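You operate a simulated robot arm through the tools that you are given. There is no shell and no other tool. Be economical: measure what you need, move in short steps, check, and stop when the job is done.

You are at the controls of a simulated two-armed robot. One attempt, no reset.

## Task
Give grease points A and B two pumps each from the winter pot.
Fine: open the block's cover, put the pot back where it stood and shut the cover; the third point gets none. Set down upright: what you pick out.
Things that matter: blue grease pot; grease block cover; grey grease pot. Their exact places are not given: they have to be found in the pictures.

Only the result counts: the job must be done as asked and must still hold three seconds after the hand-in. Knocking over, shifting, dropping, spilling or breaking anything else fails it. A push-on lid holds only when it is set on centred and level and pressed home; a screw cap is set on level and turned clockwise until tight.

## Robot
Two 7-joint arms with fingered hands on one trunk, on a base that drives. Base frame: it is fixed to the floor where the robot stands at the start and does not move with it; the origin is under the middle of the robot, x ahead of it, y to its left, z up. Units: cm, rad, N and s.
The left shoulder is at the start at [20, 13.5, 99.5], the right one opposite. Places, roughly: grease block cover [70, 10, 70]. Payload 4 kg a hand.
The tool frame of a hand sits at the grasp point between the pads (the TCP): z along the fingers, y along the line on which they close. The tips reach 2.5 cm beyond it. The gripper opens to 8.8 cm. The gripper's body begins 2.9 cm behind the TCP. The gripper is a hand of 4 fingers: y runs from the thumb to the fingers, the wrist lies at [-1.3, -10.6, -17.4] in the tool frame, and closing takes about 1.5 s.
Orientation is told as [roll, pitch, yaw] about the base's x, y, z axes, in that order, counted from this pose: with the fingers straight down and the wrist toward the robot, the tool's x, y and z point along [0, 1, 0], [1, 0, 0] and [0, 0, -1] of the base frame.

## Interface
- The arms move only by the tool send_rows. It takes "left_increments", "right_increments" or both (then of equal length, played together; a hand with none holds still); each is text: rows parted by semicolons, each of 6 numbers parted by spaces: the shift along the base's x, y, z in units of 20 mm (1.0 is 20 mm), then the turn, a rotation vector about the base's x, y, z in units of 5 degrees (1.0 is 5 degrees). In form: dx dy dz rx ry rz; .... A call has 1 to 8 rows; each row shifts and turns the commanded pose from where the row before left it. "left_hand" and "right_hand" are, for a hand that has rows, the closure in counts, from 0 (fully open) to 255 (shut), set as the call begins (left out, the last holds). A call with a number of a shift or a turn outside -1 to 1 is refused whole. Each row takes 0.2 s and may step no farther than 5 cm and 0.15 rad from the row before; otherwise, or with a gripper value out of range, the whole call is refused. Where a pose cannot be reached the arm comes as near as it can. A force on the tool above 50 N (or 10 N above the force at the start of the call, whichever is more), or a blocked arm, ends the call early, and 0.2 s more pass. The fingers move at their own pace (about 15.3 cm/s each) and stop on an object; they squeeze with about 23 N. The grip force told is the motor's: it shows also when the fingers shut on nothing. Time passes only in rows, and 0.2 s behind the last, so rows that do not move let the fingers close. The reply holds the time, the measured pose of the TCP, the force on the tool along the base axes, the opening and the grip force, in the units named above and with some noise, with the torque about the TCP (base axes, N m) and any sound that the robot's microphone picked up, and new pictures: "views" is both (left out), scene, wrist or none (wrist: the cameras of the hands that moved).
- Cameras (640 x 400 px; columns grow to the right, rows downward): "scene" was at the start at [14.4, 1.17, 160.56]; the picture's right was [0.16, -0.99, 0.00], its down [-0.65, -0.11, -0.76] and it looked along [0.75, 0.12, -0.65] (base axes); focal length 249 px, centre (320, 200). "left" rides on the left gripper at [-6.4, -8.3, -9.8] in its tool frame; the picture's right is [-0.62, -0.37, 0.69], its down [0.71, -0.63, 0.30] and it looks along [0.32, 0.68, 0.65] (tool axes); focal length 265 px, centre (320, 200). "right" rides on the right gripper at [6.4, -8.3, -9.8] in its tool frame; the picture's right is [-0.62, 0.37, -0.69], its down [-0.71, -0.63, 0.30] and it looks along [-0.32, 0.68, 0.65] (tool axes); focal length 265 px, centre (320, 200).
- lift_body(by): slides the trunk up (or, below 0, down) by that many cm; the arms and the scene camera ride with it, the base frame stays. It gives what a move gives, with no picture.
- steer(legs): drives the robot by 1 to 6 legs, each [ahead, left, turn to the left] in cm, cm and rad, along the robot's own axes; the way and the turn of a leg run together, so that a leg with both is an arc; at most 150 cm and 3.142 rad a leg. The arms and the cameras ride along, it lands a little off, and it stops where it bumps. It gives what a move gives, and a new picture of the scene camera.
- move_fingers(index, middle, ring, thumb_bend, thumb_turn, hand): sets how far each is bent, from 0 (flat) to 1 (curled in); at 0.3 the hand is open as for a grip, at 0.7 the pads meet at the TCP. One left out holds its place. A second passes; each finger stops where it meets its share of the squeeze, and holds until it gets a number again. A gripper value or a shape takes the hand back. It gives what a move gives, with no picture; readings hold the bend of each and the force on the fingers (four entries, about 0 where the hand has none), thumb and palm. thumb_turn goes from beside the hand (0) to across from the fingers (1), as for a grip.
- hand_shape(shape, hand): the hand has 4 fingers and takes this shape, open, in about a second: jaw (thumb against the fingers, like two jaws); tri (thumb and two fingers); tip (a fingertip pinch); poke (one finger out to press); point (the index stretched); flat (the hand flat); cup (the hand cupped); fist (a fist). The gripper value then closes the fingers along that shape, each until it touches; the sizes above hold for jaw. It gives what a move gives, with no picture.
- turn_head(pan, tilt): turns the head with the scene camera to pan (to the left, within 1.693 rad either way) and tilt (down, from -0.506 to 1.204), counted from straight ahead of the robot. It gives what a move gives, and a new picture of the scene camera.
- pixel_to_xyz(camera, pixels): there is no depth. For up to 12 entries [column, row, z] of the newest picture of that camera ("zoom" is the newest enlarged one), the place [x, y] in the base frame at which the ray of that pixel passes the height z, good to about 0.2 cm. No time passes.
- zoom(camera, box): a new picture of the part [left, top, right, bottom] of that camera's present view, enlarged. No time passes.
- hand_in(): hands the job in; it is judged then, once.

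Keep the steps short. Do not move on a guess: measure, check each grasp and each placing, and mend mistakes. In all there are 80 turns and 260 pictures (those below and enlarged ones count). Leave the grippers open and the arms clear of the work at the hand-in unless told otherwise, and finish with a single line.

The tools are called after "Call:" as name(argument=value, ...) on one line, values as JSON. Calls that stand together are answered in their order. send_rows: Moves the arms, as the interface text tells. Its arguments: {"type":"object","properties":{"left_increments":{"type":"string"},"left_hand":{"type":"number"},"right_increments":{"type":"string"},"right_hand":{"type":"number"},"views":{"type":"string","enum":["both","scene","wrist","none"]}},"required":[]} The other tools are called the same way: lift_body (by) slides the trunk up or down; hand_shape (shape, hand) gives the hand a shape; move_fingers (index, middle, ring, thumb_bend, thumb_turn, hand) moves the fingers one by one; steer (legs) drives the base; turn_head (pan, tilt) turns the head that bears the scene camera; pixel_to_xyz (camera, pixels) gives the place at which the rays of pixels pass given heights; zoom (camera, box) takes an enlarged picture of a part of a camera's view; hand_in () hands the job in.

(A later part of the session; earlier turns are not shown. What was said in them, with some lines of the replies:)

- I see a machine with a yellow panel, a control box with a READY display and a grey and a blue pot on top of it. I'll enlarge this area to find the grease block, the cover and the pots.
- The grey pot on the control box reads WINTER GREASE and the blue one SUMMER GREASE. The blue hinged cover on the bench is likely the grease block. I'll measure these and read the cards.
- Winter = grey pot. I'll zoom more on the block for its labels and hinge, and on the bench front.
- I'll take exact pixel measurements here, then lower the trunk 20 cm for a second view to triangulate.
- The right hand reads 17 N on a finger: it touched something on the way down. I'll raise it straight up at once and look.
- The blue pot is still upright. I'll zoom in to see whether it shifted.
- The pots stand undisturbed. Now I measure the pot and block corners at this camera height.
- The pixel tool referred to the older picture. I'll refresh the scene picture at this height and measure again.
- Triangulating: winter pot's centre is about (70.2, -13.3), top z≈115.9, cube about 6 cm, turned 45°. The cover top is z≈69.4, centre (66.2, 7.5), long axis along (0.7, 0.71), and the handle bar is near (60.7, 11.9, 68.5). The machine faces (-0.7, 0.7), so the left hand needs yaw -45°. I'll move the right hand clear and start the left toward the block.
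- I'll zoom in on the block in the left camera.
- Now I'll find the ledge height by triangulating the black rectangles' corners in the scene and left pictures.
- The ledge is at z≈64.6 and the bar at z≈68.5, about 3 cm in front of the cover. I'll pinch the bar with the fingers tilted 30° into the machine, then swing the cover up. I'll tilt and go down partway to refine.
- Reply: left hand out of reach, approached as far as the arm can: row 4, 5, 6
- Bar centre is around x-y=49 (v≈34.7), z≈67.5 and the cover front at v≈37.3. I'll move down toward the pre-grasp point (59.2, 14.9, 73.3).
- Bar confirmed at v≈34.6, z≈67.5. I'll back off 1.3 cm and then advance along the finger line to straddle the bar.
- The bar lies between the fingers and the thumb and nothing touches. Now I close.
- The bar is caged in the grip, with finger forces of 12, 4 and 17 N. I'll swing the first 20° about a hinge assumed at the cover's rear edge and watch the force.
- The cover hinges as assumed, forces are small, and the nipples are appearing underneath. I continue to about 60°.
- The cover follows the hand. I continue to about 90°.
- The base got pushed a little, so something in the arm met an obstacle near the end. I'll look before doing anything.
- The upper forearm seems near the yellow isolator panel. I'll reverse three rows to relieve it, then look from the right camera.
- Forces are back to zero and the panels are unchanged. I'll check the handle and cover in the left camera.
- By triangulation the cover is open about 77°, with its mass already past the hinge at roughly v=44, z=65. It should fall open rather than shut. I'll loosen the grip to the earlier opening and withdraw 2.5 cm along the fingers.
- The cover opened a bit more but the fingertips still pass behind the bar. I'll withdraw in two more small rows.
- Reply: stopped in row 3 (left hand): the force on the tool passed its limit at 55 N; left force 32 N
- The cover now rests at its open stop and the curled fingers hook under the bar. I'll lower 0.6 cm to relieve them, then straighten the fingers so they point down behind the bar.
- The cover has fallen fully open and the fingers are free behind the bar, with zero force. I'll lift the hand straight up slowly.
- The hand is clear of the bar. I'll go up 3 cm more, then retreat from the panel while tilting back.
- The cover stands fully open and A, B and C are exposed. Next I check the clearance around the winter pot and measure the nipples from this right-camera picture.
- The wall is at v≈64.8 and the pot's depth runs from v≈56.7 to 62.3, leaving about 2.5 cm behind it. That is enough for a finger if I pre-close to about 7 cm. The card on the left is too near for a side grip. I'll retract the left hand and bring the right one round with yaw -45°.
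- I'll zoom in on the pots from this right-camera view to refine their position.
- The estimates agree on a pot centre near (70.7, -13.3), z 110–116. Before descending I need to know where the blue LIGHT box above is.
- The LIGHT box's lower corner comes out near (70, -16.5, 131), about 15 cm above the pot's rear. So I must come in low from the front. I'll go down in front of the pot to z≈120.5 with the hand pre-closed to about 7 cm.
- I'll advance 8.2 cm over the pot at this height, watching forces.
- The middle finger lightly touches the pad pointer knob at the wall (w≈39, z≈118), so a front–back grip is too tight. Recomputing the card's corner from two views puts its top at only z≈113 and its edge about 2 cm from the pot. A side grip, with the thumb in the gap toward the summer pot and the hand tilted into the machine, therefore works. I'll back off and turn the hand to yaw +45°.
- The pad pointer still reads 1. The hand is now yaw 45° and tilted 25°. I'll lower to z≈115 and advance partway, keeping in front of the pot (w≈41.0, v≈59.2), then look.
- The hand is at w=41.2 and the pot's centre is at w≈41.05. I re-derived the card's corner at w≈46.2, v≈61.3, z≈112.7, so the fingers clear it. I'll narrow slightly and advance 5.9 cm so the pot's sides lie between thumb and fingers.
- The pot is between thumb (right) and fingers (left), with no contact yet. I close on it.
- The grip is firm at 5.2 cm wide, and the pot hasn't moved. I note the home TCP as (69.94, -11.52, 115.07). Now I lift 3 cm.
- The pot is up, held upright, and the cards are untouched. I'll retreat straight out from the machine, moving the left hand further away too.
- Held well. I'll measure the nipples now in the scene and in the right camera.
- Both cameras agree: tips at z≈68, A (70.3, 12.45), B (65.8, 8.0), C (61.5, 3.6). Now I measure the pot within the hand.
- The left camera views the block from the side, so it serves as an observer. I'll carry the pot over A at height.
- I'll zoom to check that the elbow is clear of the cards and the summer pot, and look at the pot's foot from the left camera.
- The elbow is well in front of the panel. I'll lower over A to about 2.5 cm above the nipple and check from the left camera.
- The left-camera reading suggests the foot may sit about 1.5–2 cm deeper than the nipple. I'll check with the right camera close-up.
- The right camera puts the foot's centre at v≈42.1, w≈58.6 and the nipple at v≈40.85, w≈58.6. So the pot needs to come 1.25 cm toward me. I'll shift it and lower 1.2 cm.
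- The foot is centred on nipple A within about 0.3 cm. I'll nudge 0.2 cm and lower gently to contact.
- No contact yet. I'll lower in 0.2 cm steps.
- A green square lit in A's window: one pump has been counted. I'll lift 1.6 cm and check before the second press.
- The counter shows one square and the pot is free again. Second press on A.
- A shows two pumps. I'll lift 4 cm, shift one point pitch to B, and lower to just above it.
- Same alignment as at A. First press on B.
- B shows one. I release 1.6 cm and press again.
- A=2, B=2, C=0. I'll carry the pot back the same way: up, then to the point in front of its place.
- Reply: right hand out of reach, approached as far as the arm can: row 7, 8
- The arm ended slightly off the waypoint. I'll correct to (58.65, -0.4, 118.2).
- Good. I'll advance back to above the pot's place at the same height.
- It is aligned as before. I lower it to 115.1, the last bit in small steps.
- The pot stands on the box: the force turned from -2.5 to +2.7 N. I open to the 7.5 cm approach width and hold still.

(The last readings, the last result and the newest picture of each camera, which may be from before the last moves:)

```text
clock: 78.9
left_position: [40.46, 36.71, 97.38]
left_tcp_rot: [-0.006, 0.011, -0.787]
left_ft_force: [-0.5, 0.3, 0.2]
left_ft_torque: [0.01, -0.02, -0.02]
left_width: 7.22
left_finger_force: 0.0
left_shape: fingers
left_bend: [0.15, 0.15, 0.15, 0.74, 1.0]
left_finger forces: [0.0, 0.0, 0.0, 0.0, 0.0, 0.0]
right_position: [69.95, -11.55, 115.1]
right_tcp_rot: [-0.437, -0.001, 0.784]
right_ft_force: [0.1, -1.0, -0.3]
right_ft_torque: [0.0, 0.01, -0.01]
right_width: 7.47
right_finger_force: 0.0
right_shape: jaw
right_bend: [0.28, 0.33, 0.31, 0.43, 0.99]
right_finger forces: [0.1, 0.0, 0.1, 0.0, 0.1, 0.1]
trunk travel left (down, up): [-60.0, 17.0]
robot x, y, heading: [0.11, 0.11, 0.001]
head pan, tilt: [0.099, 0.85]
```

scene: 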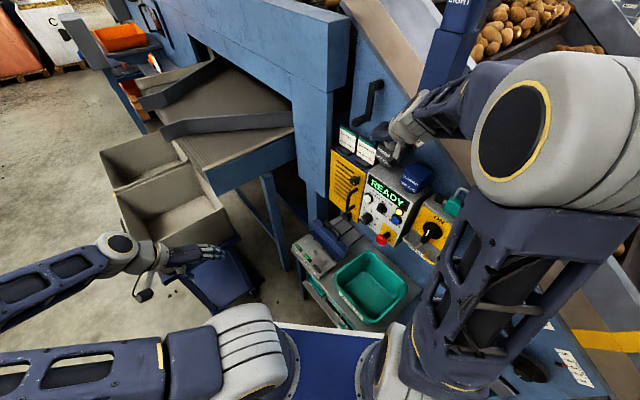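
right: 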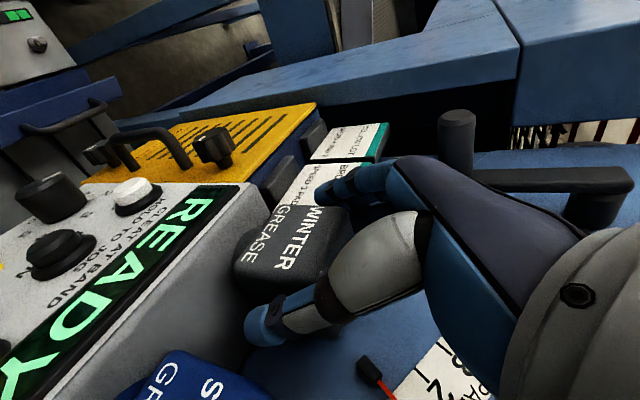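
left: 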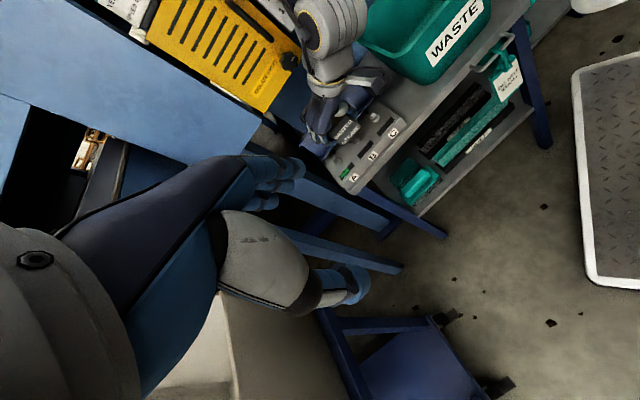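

The hand is free and the pot stands. I'll retreat straight out along the approach line and look.

Call:
send_rows(right_increments="-0.52 0.52 0 0 0 0; -0.52 0.52 0 0 0 0; -0.52 0.52 0 0 0 0; -0.52 0.52 0 0 0 0; -0.52 0.52 0 0 0 0; -0.52 0.52 0 0 0 0; -0.52 0.52 0 0 0 0; -0.52 0.52 0 0 0 0", views="both")

Call:
zoom(camera="scene", box=[330, 110, 450, 210])

```text
clock: 80.7
left_position: [40.39, 36.49, 97.27]
left_tcp_rot: [-0.006, 0.013, -0.786]
left_ft_force: [0.4, -0.1, 0.8]
left_ft_torque: [0.04, -0.03, -0.03]
left_width: 7.21
left_finger_force: 0.0
left_shape: fingers
left_bend: [0.15, 0.15, 0.15, 0.74, 1.0]
left_finger forces: [0.1, 0.0, 0.0, 0.0, 0.0, 0.0]
right_position: [61.53, -3.12, 115.12]
right_tcp_rot: [-0.435, -0.002, 0.784]
right_ft_force: [-0.5, -0.6, -0.1]
right_ft_torque: [0.0, 0.0, -0.02]
right_width: 7.47
right_finger_force: 0.1
right_shape: jaw
right_bend: [0.28, 0.33, 0.31, 0.43, 0.99]
right_finger forces: [0.1, 0.0, 0.0, 0.1, 0.0, 0.0]
trunk travel left (down, up): [-60.0, 17.0]
robot x, y, heading: [-0.23, 0.56, 0.0]
head pan, tilt: [0.099, 0.85]
```

scene: 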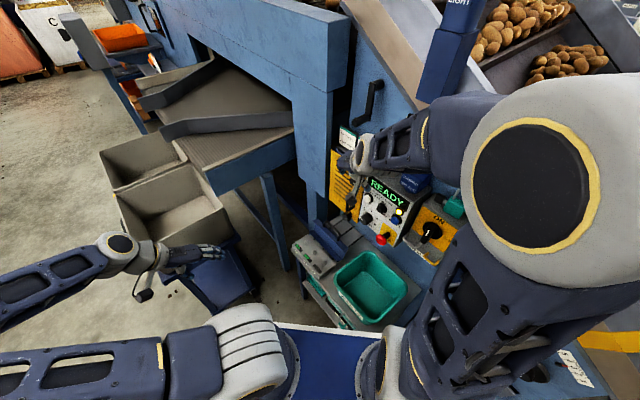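
right: 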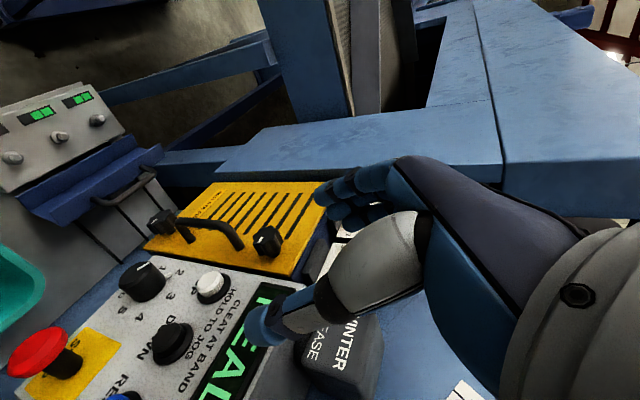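

```text
4.00 times, centred on (390, 160) of scene
```

zoom: 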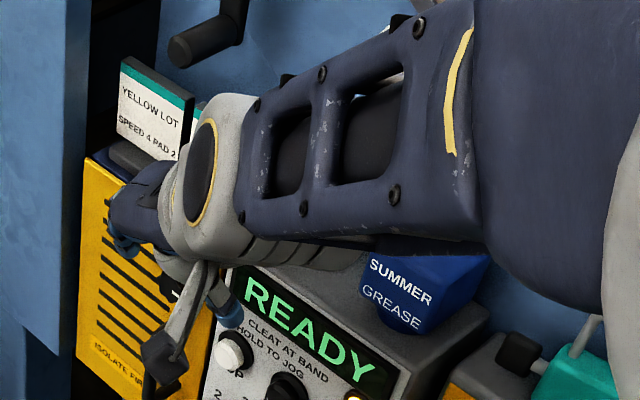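

The pot stands back in place. I'll pull the right hand away to the right and then measure the open cover's handle for closing.

Call:
send_rows(right_increments="-1 -0.8 0.3 0 0 0; -1 -0.8 0.3 0 0 0; -1 -0.8 0.3 0 0 0; -1 -0.8 0.3 0 0 0; -1 -0.8 0.3 0 0 0; -1 -0.8 0.3 0 0 0; -0.6 -1 0.3 0 0 0; -0.6 -1 0.3 0 0 0", left_increments="0 0 0 0 0 0; 0 0 0 0 0 0; 0 0 0 0 0 0; 0 0 0 0 0 0; 0 0 0 0 0 0; 0 0 0 0 0 0; 0 0 0 0 0 0; 0 0 0 0 0 0", views="both")

Call:
zoom(camera="left", box=[285, 70, 415, 200])

Call:
zoom(camera="scene", box=[285, 200, 355, 280])

Call:
zoom(camera="scene", box=[330, 110, 450, 210])

```text
clock: 82.5
left_position: [40.32, 36.55, 97.32]
left_tcp_rot: [-0.005, 0.011, -0.789]
left_ft_force: [0.6, -0.3, 0.0]
left_ft_torque: [0.0, 0.01, -0.06]
left_width: 7.22
left_finger_force: 0.2
left_shape: fingers
left_bend: [0.15, 0.15, 0.15, 0.74, 1.0]
left_finger forces: [0.0, 0.1, 0.0, 0.0, 0.0, 0.0]
right_position: [47.1, -16.83, 119.91]
right_tcp_rot: [-0.437, 0.001, 0.786]
right_ft_force: [0.2, 0.5, 0.5]
right_ft_torque: [0.02, 0.01, 0.0]
right_width: 7.49
right_finger_force: 0.1
right_shape: jaw
right_bend: [0.28, 0.33, 0.31, 0.43, 0.99]
right_finger forces: [0.0, 0.0, 0.0, 0.1, 0.0, 0.1]
trunk travel left (down, up): [-60.0, 17.0]
robot x, y, heading: [-0.31, -0.18, 0.001]
head pan, tilt: [0.099, 0.85]
```

scene: 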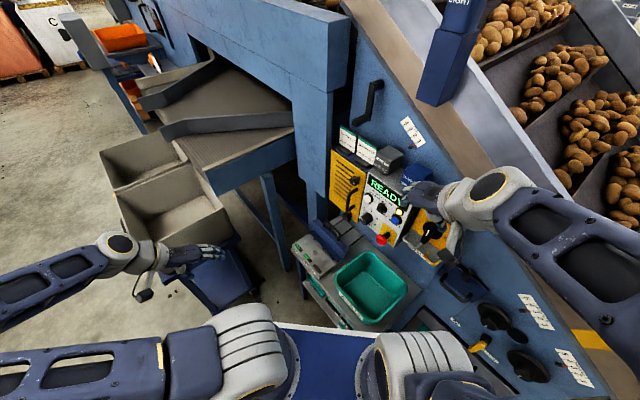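
right: 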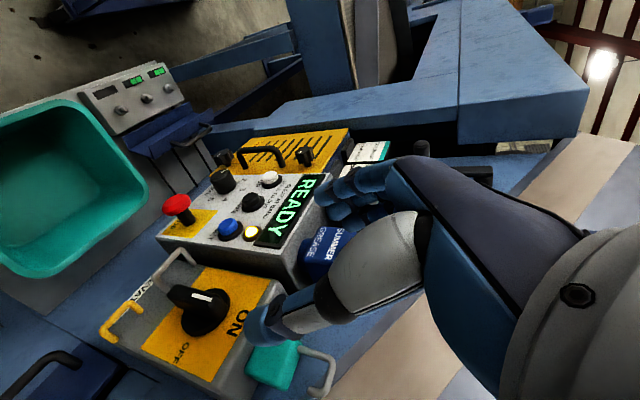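
left: 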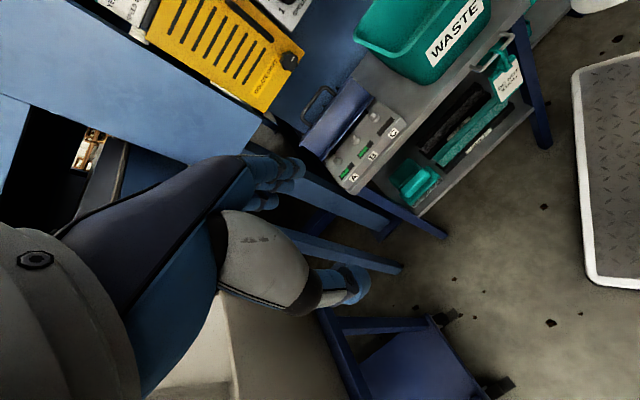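

```text
3.08 times, centred on (350, 135) of left
```

zoom: 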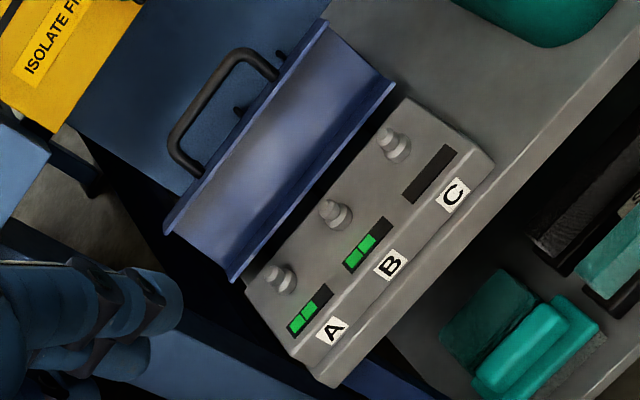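

```text
5.00 times, centred on (320, 240) of scene
```

zoom: 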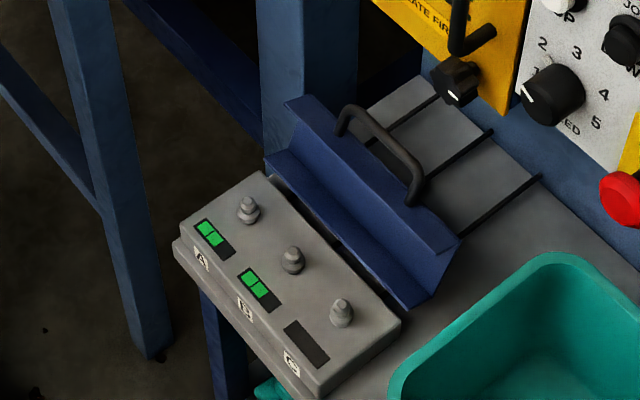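

```text
4.00 times, centred on (390, 160) of scene
```

zoom: 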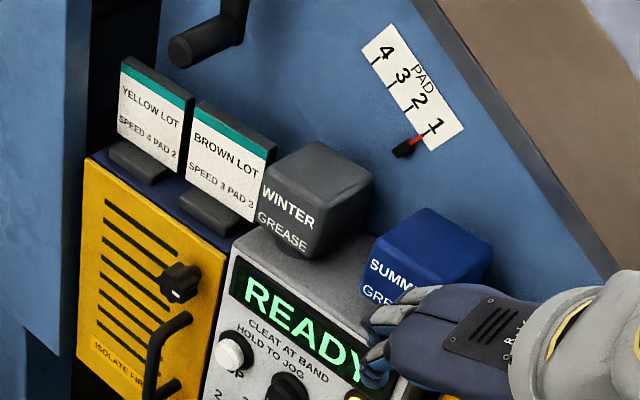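

The winter pot, the cards and the pointer are as before, and the counters read 2, 2, 0. Now I triangulate the handle bar.

Call:
pixel_to_xyz(camera="left", pixels=[[303.9, 118.1, 76], [303.9, 118.1, 70], [325.6, 87.5, 76], [325.6, 87.5, 70], [300, 145, 74], [354, 76.5, 74]])

Call:
pixel_to_xyz(camera="scene", pixels=[[325.4, 222.4, 76], [325.4, 222.4, 70], [340, 233, 76], [340, 233, 70], [334, 227.5, 74], [309, 224, 74]])

```text
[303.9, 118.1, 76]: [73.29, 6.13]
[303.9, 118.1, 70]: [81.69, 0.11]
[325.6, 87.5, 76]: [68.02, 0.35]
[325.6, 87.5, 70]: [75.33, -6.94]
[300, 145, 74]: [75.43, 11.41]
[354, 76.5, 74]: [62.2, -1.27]
```

```text
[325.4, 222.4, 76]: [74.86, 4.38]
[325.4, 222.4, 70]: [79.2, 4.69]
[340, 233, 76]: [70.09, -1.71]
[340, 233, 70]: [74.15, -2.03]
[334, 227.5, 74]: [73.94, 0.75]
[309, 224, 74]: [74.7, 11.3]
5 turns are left
```

Only 5 turns are left, so I'm batching now. The bar is at about v≈51, w≈53, z≈74, with the cover open about 113°. I'll bring the left hand back to its release pose above the handle (tilt -45°, fingers straight), 1.2 cm further back, and look once.

Call:
send_rows(left_increments="0.86 -0.977 -0.225 0 0 0; 0.86 -0.977 -0.225 0 0 0; 0.86 -0.977 -0.225 0 0 0; 0.86 -0.977 -0.225 0 0 0; 0.86 -0.977 -0.225 0 0 0; 0.86 -0.977 -0.225 0 0 0; 0.86 -0.977 -0.225 0 0 0", views="none")

Call:
send_rows(left_increments="0.86 -0.977 -0.225 0.707 0.707 0; 0.86 -0.977 -0.225 0.707 0.707 0; 0.86 -0.977 -0.225 0.707 0.707 0; 0.86 -0.977 -0.225 0 0 0; 0.86 -0.977 -0.225 0 0 0; 0.86 -0.977 -0.225 0 0 0; 0.86 -0.977 -0.225 0 0 0", views="none")

Call:
move_fingers(hand="left", index=0.1, middle=0.1, ring=0.1)

Call:
send_rows(left_increments="0.334 -0.319 -0.3 0.707 0.707 0; 0.334 -0.319 -0.3 0.707 0.707 0; 0.334 -0.319 -0.3 0.707 0.707 0; 0.334 -0.319 -0.3 0.707 0.707 0; 0.334 -0.319 -0.3 0.707 0.707 0; 0.334 -0.319 -0.3 0.707 0.707 0; 0.334 -0.319 -0.3 0 0 0; 0.334 -0.319 -0.3 0 0 0", views="both")

Call:
zoom(camera="left", box=[200, 40, 480, 300])

Call:
zoom(camera="scene", box=[270, 170, 400, 290])

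Call:
zoom(camera="right", box=[60, 40, 260, 200])

```text
clock: 84.1
left_position: [52.4, 23.04, 94.11]
left_tcp_rot: [-0.006, 0.009, -0.788]
left_ft_force: [-0.3, -0.3, 0.0]
left_ft_torque: [0.01, -0.02, 0.0]
left_width: 7.24
left_finger_force: 0.1
left_shape: fingers
left_bend: [0.15, 0.15, 0.15, 0.74, 1.0]
left_finger forces: [0.0, 0.0, 0.0, 0.1, 0.0, 0.1]
right_position: [47.25, -16.67, 120.16]
right_tcp_rot: [-0.436, 0.001, 0.785]
right_ft_force: [-0.7, -0.3, -0.1]
right_ft_torque: [0.01, 0.02, 0.03]
right_width: 7.47
right_finger_force: 0.0
right_shape: jaw
right_bend: [0.28, 0.33, 0.31, 0.43, 0.99]
right_finger forces: [0.0, 0.0, 0.0, 0.0, 0.1, 0.0]
trunk travel left (down, up): [-60.0, 17.0]
robot x, y, heading: [-0.03, 0.15, -0.001]
head pan, tilt: [0.099, 0.85]
```

```text
clock: 85.7
left_position: [64.39, 9.24, 91.13]
left_tcp_rot: [-0.007, 0.273, -0.787]
left_ft_force: [0.5, 0.3, 0.1]
left_ft_torque: [-0.01, 0.0, 0.02]
left_width: 7.18
left_finger_force: 0.1
left_shape: fingers
left_bend: [0.15, 0.15, 0.15, 0.74, 1.0]
left_finger forces: [0.0, 0.1, 0.0, 0.1, 0.0, 0.0]
right_position: [47.19, -16.76, 120.0]
right_tcp_rot: [-0.436, 0.0, 0.784]
right_ft_force: [-0.9, -0.1, -0.2]
right_ft_torque: [0.03, 0.01, 0.03]
right_width: 7.44
right_finger_force: 0.1
right_shape: jaw
right_bend: [0.28, 0.33, 0.31, 0.43, 0.99]
right_finger forces: [0.0, 0.0, 0.0, 0.1, 0.0, 0.1]
trunk travel left (down, up): [-60.0, 17.0]
robot x, y, heading: [-0.21, -0.1, -0.002]
head pan, tilt: [0.099, 0.85]
```

```text
clock: 86.7
left_position: [64.47, 9.21, 90.95]
left_tcp_rot: [-0.004, 0.272, -0.787]
left_ft_force: [0.1, -0.1, -0.3]
left_ft_torque: [0.01, 0.01, -0.01]
left_width: 7.77
left_finger_force: 0.2
left_shape: fingers
left_bend: [0.1, 0.1, 0.1, 0.74, 1.0]
left_finger forces: [0.0, 0.1, 0.0, 0.0, 0.1, 0.1]
right_position: [47.26, -16.78, 119.98]
right_tcp_rot: [-0.437, 0.001, 0.784]
right_ft_force: [-0.3, -1.1, -0.9]
right_ft_torque: [0.01, 0.0, -0.01]
right_width: 7.47
right_finger_force: 0.1
right_shape: jaw
right_bend: [0.28, 0.33, 0.31, 0.43, 0.99]
right_finger forces: [0.0, 0.1, 0.0, 0.1, 0.0, 0.0]
trunk travel left (down, up): [-60.0, 17.0]
robot x, y, heading: [0.45, -0.17, 0.001]
head pan, tilt: [0.099, 0.85]
```

```text
clock: 88.5
left_position: [69.8, 4.18, 86.27]
left_tcp_rot: [-0.006, 0.796, -0.788]
left_ft_force: [0.5, -0.3, 0.5]
left_ft_torque: [-0.02, 0.0, 0.04]
left_width: 7.75
left_finger_force: 0.0
left_shape: fingers
left_bend: [0.1, 0.1, 0.1, 0.74, 1.0]
left_finger forces: [0.0, 0.1, 0.0, 0.1, 0.1, 0.1]
right_position: [47.16, -16.87, 120.02]
right_tcp_rot: [-0.436, -0.001, 0.785]
right_ft_force: [0.5, 0.2, -0.4]
right_ft_torque: [0.0, 0.0, 0.02]
right_width: 7.47
right_finger_force: 0.0
right_shape: jaw
right_bend: [0.28, 0.33, 0.31, 0.43, 0.99]
right_finger forces: [0.1, 0.0, 0.0, 0.0, 0.0, 0.0]
trunk travel left (down, up): [-60.0, 17.0]
robot x, y, heading: [-0.02, 0.12, 0.001]
head pan, tilt: [0.099, 0.85]
```

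scene: 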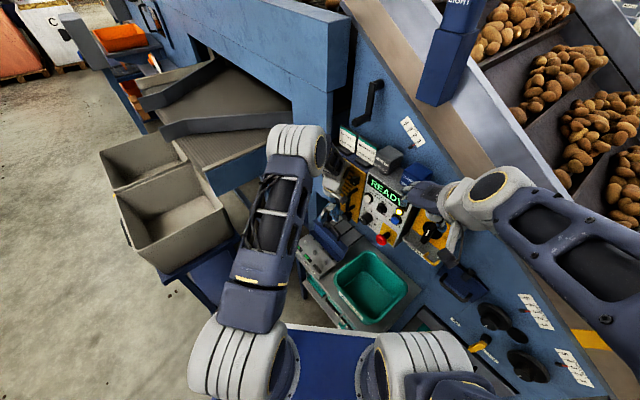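
left: 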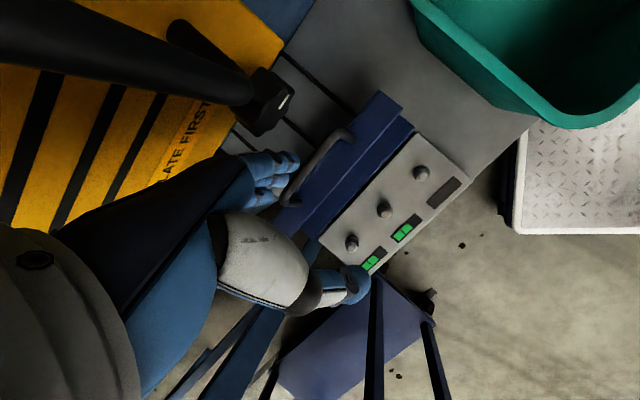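

```text
1.54 times, centred on (340, 170) of left
```

zoom: 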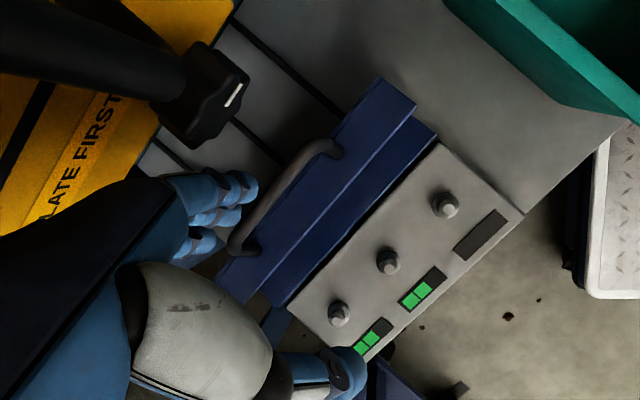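

```text
3.33 times, centred on (335, 230) of scene
```

zoom: 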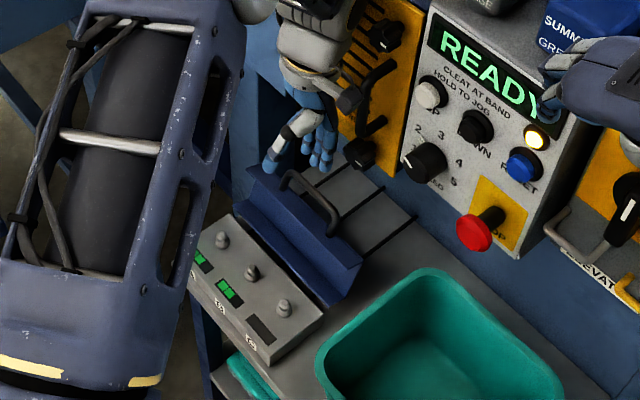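

```text
2.50 times, centred on (160, 120) of right
4 turns are left
```

zoom: 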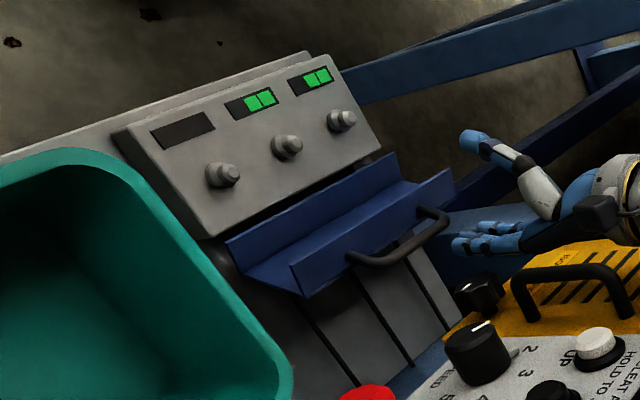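

The right camera shows the handle clearly with the fingers above and behind it. I'll descend behind the bar, close to cage it, and start the reverse swing with pictures on the way.

Call:
send_rows(left_increments="-0.25 -0.25 -0.5 0 0 0; 0 0 -0.8 0 0 0; 0 0 -0.8 0 0 0; 0 0 -0.8 0 0 0; 0 0 -0.8 0 0 0; 0 0 -0.6 0 0 0", views="none")

Call:
zoom(camera="right", box=[60, 40, 260, 200])

Call:
send_rows(left_increments="0 0 0 0 0 0; 0 0 0 0 0 0; 0 0 0 0 0 0; 0 0 0 0 0 0; 0 0 0 0 0 0; 0 0 0 0 0 0; 0 0 0 0 0 0; 0 0 0 0 0 0", left_hand=255, views="none")

Call:
zoom(camera="right", box=[60, 40, 260, 200])

Call:
send_rows(left_increments="-0.305 0.305 -0.2 0 0 0; -0.305 0.305 -0.2 0 0 0; -0.305 0.305 -0.2 0 0 0; -0.305 0.305 -0.2 0 0 0", views="none")

Call:
send_rows(left_increments="-0.297 0.297 -0.045 -0.707 -0.707 0; -0.29 0.29 -0.075 -0.707 -0.707 0; -0.287 0.287 -0.11 -0.707 -0.707 0; -0.276 0.276 -0.145 -0.707 -0.707 0; -0.269 0.269 -0.18 -0.707 -0.707 0; -0.255 0.255 -0.215 -0.707 -0.707 0; -0.24 0.24 -0.24 -0.707 -0.707 0; -0.226 0.226 -0.275 -0.707 -0.707 0", views="both")

Call:
zoom(camera="right", box=[60, 40, 260, 200])

```text
clock: 89.9
left_position: [69.33, 3.71, 77.55]
left_tcp_rot: [-0.008, 0.796, -0.789]
left_ft_force: [0.2, -0.3, 1.0]
left_ft_torque: [-0.04, -0.07, -0.01]
left_width: 7.87
left_finger_force: 0.5
left_shape: fingers
left_bend: [0.1, 0.1, 0.1, 0.74, 1.0]
left_finger forces: [0.9, 0.0, 0.0, 0.0, 0.1, 0.1]
right_position: [47.27, -16.87, 119.97]
right_tcp_rot: [-0.438, -0.001, 0.784]
right_ft_force: [0.4, 1.0, 0.3]
right_ft_torque: [-0.01, 0.01, -0.01]
right_width: 7.45
right_finger_force: 0.0
right_shape: jaw
right_bend: [0.28, 0.33, 0.31, 0.43, 0.99]
right_finger forces: [0.0, 0.1, 0.0, 0.1, 0.0, 0.0]
trunk travel left (down, up): [-60.0, 17.0]
robot x, y, heading: [0.24, -0.4, -0.004]
head pan, tilt: [0.099, 0.85]
```

```text
2.50 times, centred on (160, 120) of right
```

zoom: 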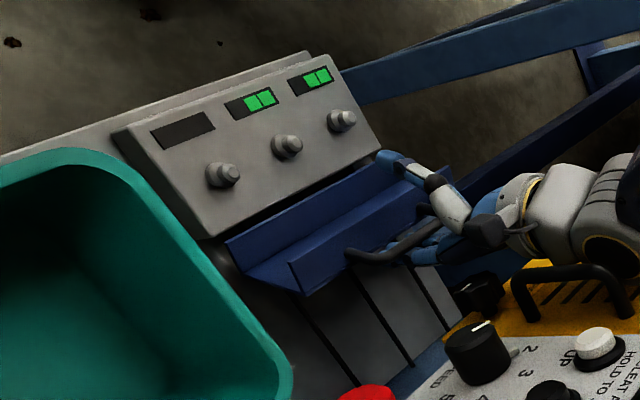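

```text
clock: 91.7
left_position: [69.43, 3.62, 77.71]
left_tcp_rot: [-0.005, 0.793, -0.787]
left_ft_force: [11.0, -13.8, 22.7]
left_ft_torque: [-1.33, -1.05, 0.02]
left_width: 3.19
left_finger_force: 22.9
left_shape: jaw
left_bend: [0.27, 0.3, 0.33, 0.37, 1.0]
left_finger forces: [34.9, 8.5, 0.0, 0.0, 16.6, 0.1]
right_position: [47.31, -16.79, 120.07]
right_tcp_rot: [-0.438, 0.001, 0.784]
right_ft_force: [0.5, 0.5, -0.3]
right_ft_torque: [0.01, -0.03, -0.01]
right_width: 7.48
right_finger_force: 0.0
right_shape: jaw
right_bend: [0.28, 0.33, 0.31, 0.43, 0.99]
right_finger forces: [0.0, 0.0, 0.0, 0.0, 0.0, 0.0]
trunk travel left (down, up): [-60.0, 17.0]
robot x, y, heading: [-0.26, 0.15, -0.001]
head pan, tilt: [0.099, 0.85]
```

```text
2.50 times, centred on (160, 120) of right
```

zoom: 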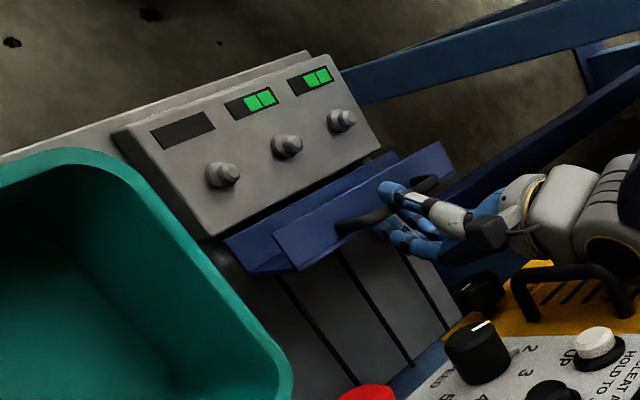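

```text
clock: 92.2
left_position: [69.48, 3.51, 77.78]
left_tcp_rot: [0.001, 0.77, -0.782]
left_ft_force: [6.2, -7.4, 7.1]
left_ft_torque: [-0.76, -0.67, 0.01]
left_width: 3.18
left_finger_force: 23.2
left_shape: jaw
left_bend: [0.27, 0.3, 0.33, 0.39, 1.0]
left_finger forces: [16.2, 9.4, 0.1, 0.0, 14.7, 0.0]
right_position: [47.17, -16.83, 119.93]
right_tcp_rot: [-0.438, 0.001, 0.785]
right_ft_force: [0.6, 0.3, -0.4]
right_ft_torque: [0.02, -0.01, 0.0]
right_width: 7.46
right_finger_force: 0.0
right_shape: jaw
right_bend: [0.28, 0.33, 0.31, 0.43, 0.99]
right_finger forces: [0.0, 0.0, 0.0, 0.0, 0.0, 0.0]
trunk travel left (down, up): [-60.0, 17.0]
robot x, y, heading: [0.05, -0.21, 0.003]
head pan, tilt: [0.099, 0.85]
stopped in row 2 (left hand): the force on the tool passed its limit at 56 N (the readings are from after the stop); the commanded pose is now the measured one
```

```text
clock: 93.2
left_position: [67.58, 5.69, 77.24]
left_tcp_rot: [0.007, 0.42, -0.783]
left_ft_force: [2.1, -7.1, 9.7]
left_ft_torque: [-0.71, -0.49, -0.08]
left_width: 3.16
left_finger_force: 22.9
left_shape: jaw
left_bend: [0.27, 0.3, 0.33, 0.73, 1.0]
left_finger forces: [11.9, 8.7, 0.0, 0.0, 10.8, 0.1]
right_position: [47.19, -16.91, 119.9]
right_tcp_rot: [-0.434, 0.0, 0.783]
right_ft_force: [-0.2, -0.1, 0.2]
right_ft_torque: [-0.02, -0.03, 0.01]
right_width: 7.49
right_finger_force: 0.0
right_shape: jaw
right_bend: [0.28, 0.33, 0.31, 0.43, 0.99]
right_finger forces: [0.0, 0.1, 0.1, 0.0, 0.0, 0.0]
trunk travel left (down, up): [-60.0, 17.0]
robot x, y, heading: [-0.18, 0.07, 0.001]
head pan, tilt: [0.099, 0.85]
stopped in row 5 (left hand): the force on the tool passed its limit at 52 N (the readings are from after the stop); the commanded pose is now the measured one
```

scene: 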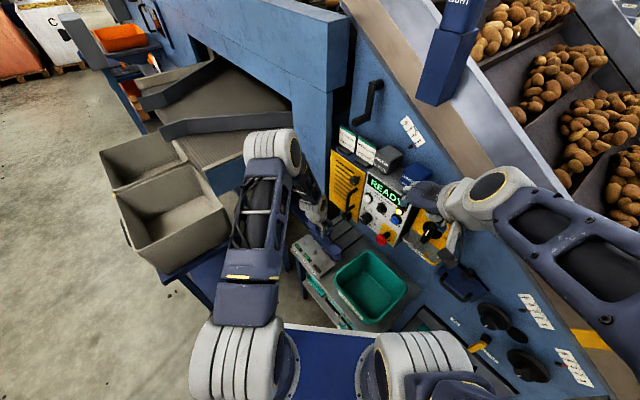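
left: 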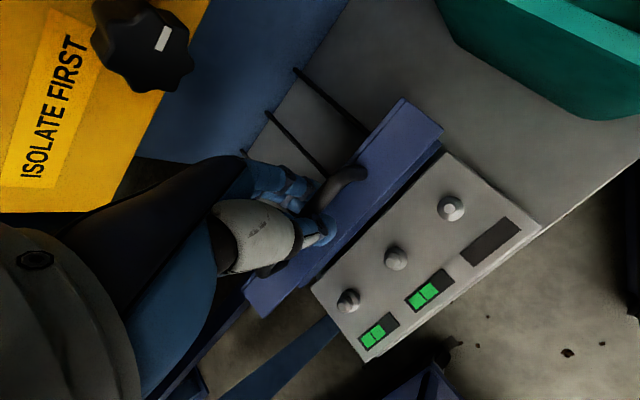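

```text
2.50 times, centred on (160, 120) of right
3 turns are left
```

zoom: 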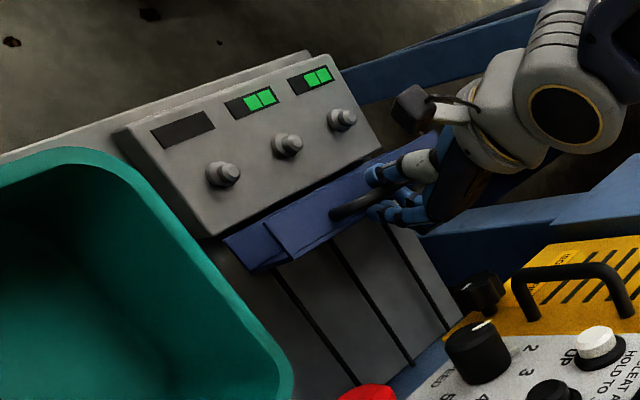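

The bar is held but at the fingers' side of the grip, so the arc radius was off and the force limit stopped it, with the cover at about 85°. I'll loosen to a 4.6 cm cage, recentre on the bar, and play the corrected arc down to closed. Then I release along the finger line and look.

Call:
send_rows(left_increments="0 0 0 0 0 0; 0 0 0 0 0 0; 0 0 0 0 0 0; 0 0 0 0 0 0; 0.325 -0.325 -0.21 0 0 0; 0.325 -0.325 -0.21 0 0 0", left_hand=120, views="none")

Call:
send_rows(left_increments="-0.355 0.355 0.01 -0.477 -0.477 0; -0.355 0.355 0.01 -0.477 -0.477 0; -0.35 0.35 -0.085 -0.477 -0.477 0; -0.35 0.35 -0.085 -0.477 -0.477 0; -0.32 0.32 -0.168 -0.477 -0.477 0; -0.32 0.32 -0.168 -0.477 -0.477 0; -0.276 0.276 -0.24 -0.477 -0.477 0; -0.276 0.276 -0.24 -0.477 -0.477 0", views="none")

Call:
zoom(camera="right", box=[60, 40, 260, 200])

Call:
send_rows(left_increments="-0.242 0.242 -0.305 -0.477 -0.477 0; -0.242 0.242 -0.305 -0.477 -0.477 0; -0.207 0.207 -0.358 -0.477 -0.477 0; -0.207 0.207 -0.358 -0.477 -0.477 0; -0.177 0.177 -0.415 -0.477 -0.477 0; -0.177 0.177 -0.415 -0.477 -0.477 0; -0.12 0.12 -0.445 -0.477 -0.477 0; -0.12 0.12 -0.445 -0.477 -0.477 0", views="none")

Call:
zoom(camera="right", box=[60, 40, 260, 200])

Call:
send_rows(left_increments="0 0 0 0 0 0; 0 0 0 0 0 0; 0 0 0 0 0 0; -0.3 0.3 0.74 0 0 0; -0.3 0.3 0.74 0 0 0; -0.35 0.35 0.8 0 0 0; -0.35 0.35 0.8 0 0 0; -0.4 0.4 0.8 0 0 0", left_hand=165, views="both")

Call:
zoom(camera="right", box=[60, 40, 260, 200])

Call:
zoom(camera="scene", box=[270, 190, 370, 290])

```text
clock: 94.6
left_position: [68.77, 4.57, 76.36]
left_tcp_rot: [0.003, 0.424, -0.785]
left_ft_force: [-0.3, 1.4, -0.2]
left_ft_torque: [-0.01, 0.0, -0.02]
left_width: 4.64
left_finger_force: 0.0
left_shape: jaw
left_bend: [0.74, 0.43, 0.4, 0.68, 1.0]
left_finger forces: [0.0, 0.0, 0.1, 0.0, 0.0, 0.0]
right_position: [47.21, -16.71, 119.99]
right_tcp_rot: [-0.436, 0.001, 0.785]
right_ft_force: [-0.6, -0.6, -0.3]
right_ft_torque: [-0.02, -0.02, -0.01]
right_width: 7.46
right_finger_force: 0.1
right_shape: jaw
right_bend: [0.28, 0.33, 0.31, 0.43, 0.99]
right_finger forces: [0.1, 0.0, 0.1, 0.0, 0.0, 0.0]
trunk travel left (down, up): [-60.0, 17.0]
robot x, y, heading: [-0.02, 0.3, 0.002]
head pan, tilt: [0.099, 0.85]
```

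```text
clock: 96.4
left_position: [63.58, 9.73, 74.44]
left_tcp_rot: [0.002, -0.047, -0.785]
left_ft_force: [0.3, -0.5, 0.5]
left_ft_torque: [0.01, 0.01, 0.02]
left_width: 4.69
left_finger_force: 0.1
left_shape: jaw
left_bend: [0.74, 0.43, 0.4, 0.68, 1.0]
left_finger forces: [0.1, 0.0, 0.0, 0.0, 0.1, 0.1]
right_position: [47.06, -16.93, 119.99]
right_tcp_rot: [-0.438, 0.001, 0.785]
right_ft_force: [-0.1, -1.3, 0.6]
right_ft_torque: [0.05, 0.01, -0.02]
right_width: 7.45
right_finger_force: 0.0
right_shape: jaw
right_bend: [0.28, 0.33, 0.31, 0.43, 0.99]
right_finger forces: [0.0, 0.0, 0.0, 0.0, 0.1, 0.1]
trunk travel left (down, up): [-60.0, 17.0]
robot x, y, heading: [-0.03, 0.02, 0.002]
head pan, tilt: [0.099, 0.85]
```

```text
2.50 times, centred on (160, 120) of right
```

zoom: 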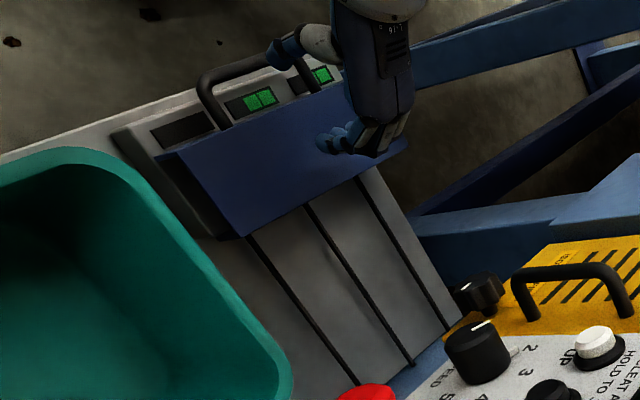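

```text
clock: 98.2
left_position: [60.69, 12.65, 68.64]
left_tcp_rot: [0.006, -0.526, -0.784]
left_ft_force: [-13.9, 8.9, 46.9]
left_ft_torque: [-1.31, -1.51, 0.01]
left_width: 5.22
left_finger_force: 0.1
left_shape: jaw
left_bend: [0.26, 0.33, 0.4, 0.68, 1.0]
left_finger forces: [16.6, 30.2, 0.0, 0.1, 0.0, 0.0]
right_position: [47.08, -16.87, 120.07]
right_tcp_rot: [-0.436, -0.002, 0.784]
right_ft_force: [-1.2, 0.5, 0.4]
right_ft_torque: [0.0, 0.0, 0.03]
right_width: 7.47
right_finger_force: 0.1
right_shape: jaw
right_bend: [0.28, 0.33, 0.31, 0.43, 0.99]
right_finger forces: [0.0, 0.0, 0.1, 0.0, 0.1, 0.0]
trunk travel left (down, up): [-60.0, 17.0]
robot x, y, heading: [-0.21, -0.27, 0.003]
head pan, tilt: [0.099, 0.85]
```

```text
2.50 times, centred on (160, 120) of right
```

zoom: 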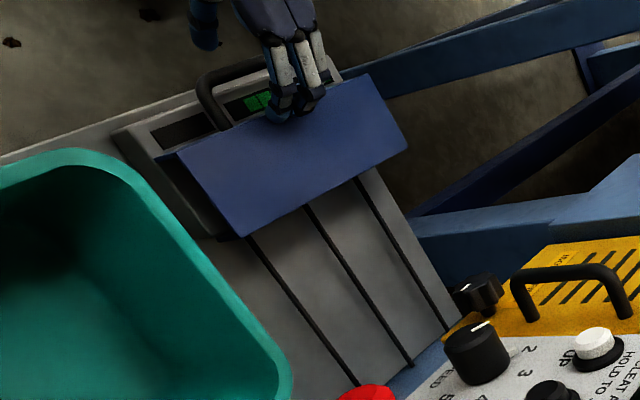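

```text
clock: 98.7
left_position: [61.07, 12.42, 68.96]
left_tcp_rot: [0.007, -0.543, -0.783]
left_ft_force: [-8.6, 0.7, 40.0]
left_ft_torque: [-1.05, -1.14, -0.17]
left_width: 4.21
left_finger_force: 0.1
left_shape: jaw
left_bend: [0.73, 0.39, 0.48, 0.73, 1.0]
left_finger forces: [12.4, 27.6, 0.0, 0.1, 0.0, 0.1]
right_position: [47.11, -16.87, 119.96]
right_tcp_rot: [-0.438, -0.002, 0.784]
right_ft_force: [-0.3, -0.9, -0.4]
right_ft_torque: [0.0, 0.0, -0.02]
right_width: 7.47
right_finger_force: 0.1
right_shape: jaw
right_bend: [0.28, 0.33, 0.31, 0.43, 0.99]
right_finger forces: [0.0, 0.1, 0.1, 0.0, 0.0, 0.1]
trunk travel left (down, up): [-60.0, 17.0]
robot x, y, heading: [0.16, 0.1, -0.002]
head pan, tilt: [0.099, 0.85]
stopped in row 2 (left hand): the force on the tool passed its limit at 60 N (the readings are from after the stop); the commanded pose is now the measured one
```

scene: 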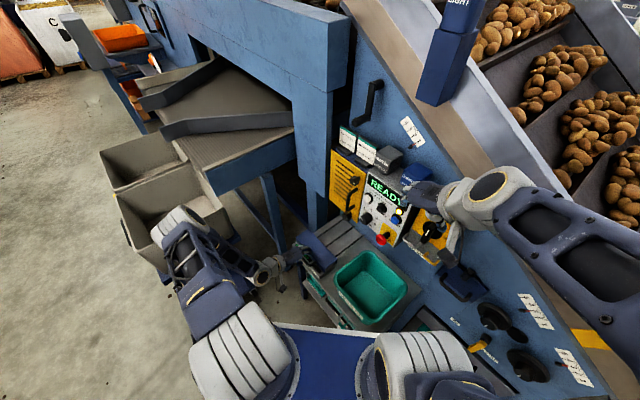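
left: 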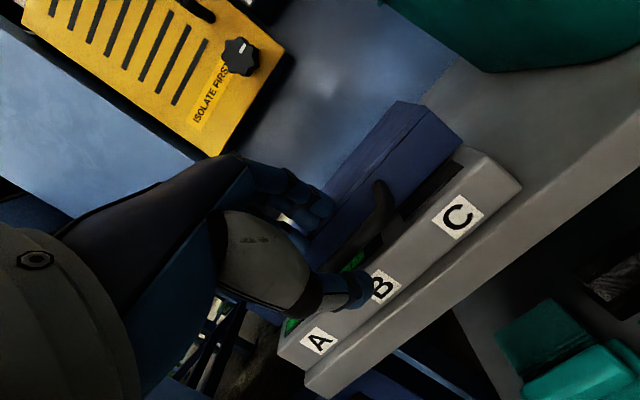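

```text
2.50 times, centred on (160, 120) of right
```

zoom: 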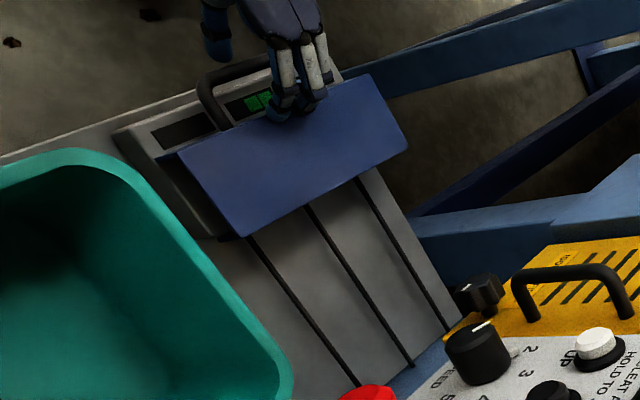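

```text
4.00 times, centred on (320, 240) of scene
2 turns are left
```

zoom: 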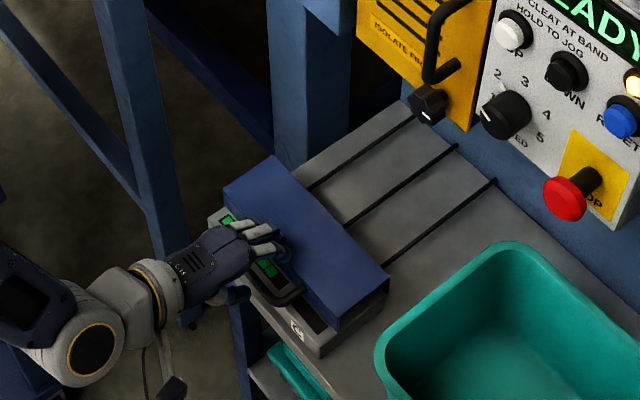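

The cover has fallen shut, and the fingers just rest on its top edge. I'll open slightly, withdraw up and back along the finger line, clear both arms, open both hands, and check.

Call:
send_rows(left_increments="0 0 0.3 0 0 0; -0.2 0.2 0.5 0 0 0; -0.25 0.25 0.7 0 0 0; -0.25 0.25 0.7 0 0 0; -0.3 0.3 0.8 0 0 0; -0.3 0.3 0.8 0 0 0; -0.3 0.3 0.8 0 0 0; -0.3 0.3 0.8 0 0 0", left_hand=110, views="none")

Call:
zoom(camera="right", box=[60, 40, 260, 200])

Call:
send_rows(left_increments="-0.7 0.7 0.8 0 0 0; -0.7 0.7 0.8 0 0 0; -0.7 0.7 0.8 0 0 0; -0.7 0.7 0.8 0 0 0; -0.7 0.7 0.8 0 0 0; -0.7 0.7 0.8 0 0 0; -0.7 0.7 0.5 0 0 0; -0.7 0.7 0.5 0 0 0", right_increments="-0.5 -0.5 0.2 0 0 0; -0.5 -0.5 0.2 0 0 0; -0.5 -0.5 0.2 0 0 0; -0.5 -0.5 0.2 0 0 0; -0.5 -0.5 0 0 0 0; -0.5 -0.5 0 0 0 0; 0 0 0 0 0 0; 0 0 0 0 0 0", left_hand=0, right_hand=0, views="scene")

Call:
zoom(camera="scene", box=[270, 190, 370, 290])

Call:
zoom(camera="scene", box=[330, 110, 450, 210])

```text
clock: 100.5
left_position: [57.01, 16.56, 79.47]
left_tcp_rot: [0.004, -0.528, -0.781]
left_ft_force: [-0.7, -0.3, -0.3]
left_ft_torque: [0.01, -0.01, 0.01]
left_width: 5.01
left_finger_force: 0.0
left_shape: jaw
left_bend: [0.74, 0.42, 0.38, 0.66, 1.0]
left_finger forces: [0.0, 0.0, 0.0, 0.0, 0.0, 0.0]
right_position: [47.19, -16.82, 120.02]
right_tcp_rot: [-0.438, 0.001, 0.785]
right_ft_force: [-0.6, -0.7, -0.5]
right_ft_torque: [-0.03, 0.0, -0.03]
right_width: 7.48
right_finger_force: 0.1
right_shape: jaw
right_bend: [0.28, 0.33, 0.31, 0.43, 0.99]
right_finger forces: [0.0, 0.0, 0.0, 0.0, 0.0, 0.1]
trunk travel left (down, up): [-60.0, 17.0]
robot x, y, heading: [0.04, -0.29, 0.002]
head pan, tilt: [0.099, 0.85]
```

```text
2.50 times, centred on (160, 120) of right
```

zoom: 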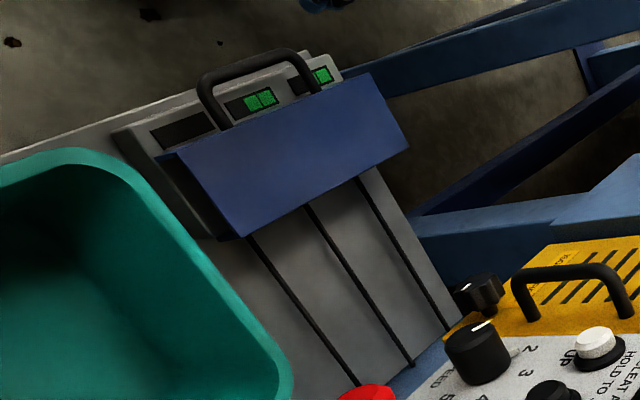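

```text
clock: 102.3
left_position: [46.39, 27.94, 90.72]
left_tcp_rot: [-0.003, -0.528, -0.779]
left_ft_force: [0.0, -0.4, 0.4]
left_ft_torque: [-0.02, 0.0, 0.02]
left_width: 8.79
left_finger_force: 0.1
left_shape: jaw
left_bend: [0.3, 0.3, 0.3, 0.3, 0.98]
left_finger forces: [0.0, 0.0, 0.1, 0.0, 0.0, 0.1]
right_position: [41.95, -22.47, 121.03]
right_tcp_rot: [-0.423, 0.025, 0.783]
right_ft_force: [0.2, 1.0, 0.0]
right_ft_torque: [-0.01, -0.01, 0.0]
right_width: 8.78
right_finger_force: 0.1
right_shape: jaw
right_bend: [0.3, 0.3, 0.3, 0.3, 0.98]
right_finger forces: [0.0, 0.0, 0.0, 0.0, 0.0, 0.0]
trunk travel left (down, up): [-60.0, 17.0]
robot x, y, heading: [-0.38, 0.26, -0.003]
head pan, tilt: [0.099, 0.85]
```

scene: 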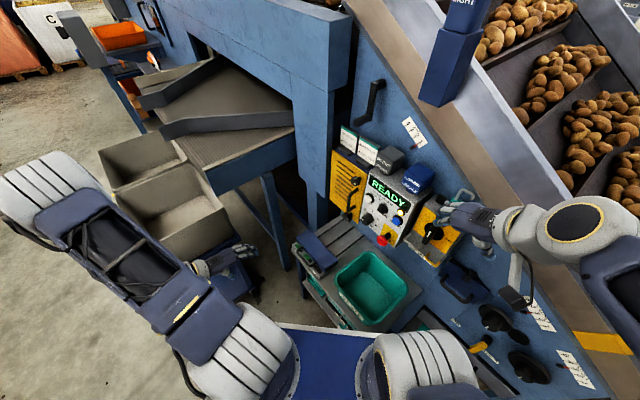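

```text
4.00 times, centred on (320, 240) of scene
```

zoom: 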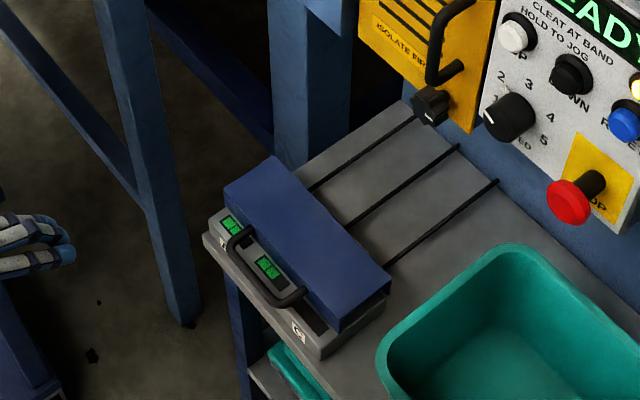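

```text
4.00 times, centred on (390, 160) of scene
1 turns are left
```

zoom: 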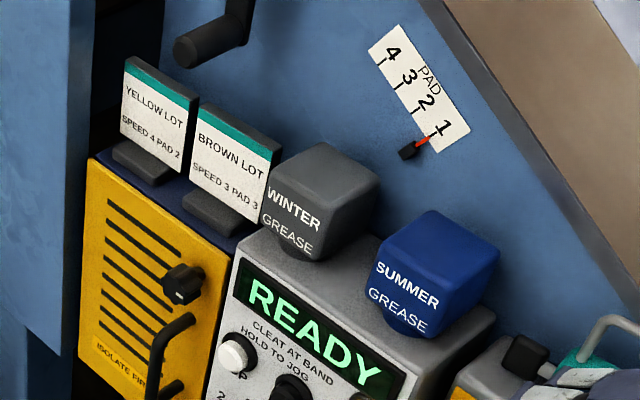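

The cover is shut, A and B show two pumps each and C none. The winter pot stands back in its place, and both hands are open and clear. Handing in.

Call:
hand_in()

```text
The job is handed in.
```

Grease points A and B each got two pumps from the winter pot and the third point none; the pot is back in its place, the cover is shut, and the job is handed in.
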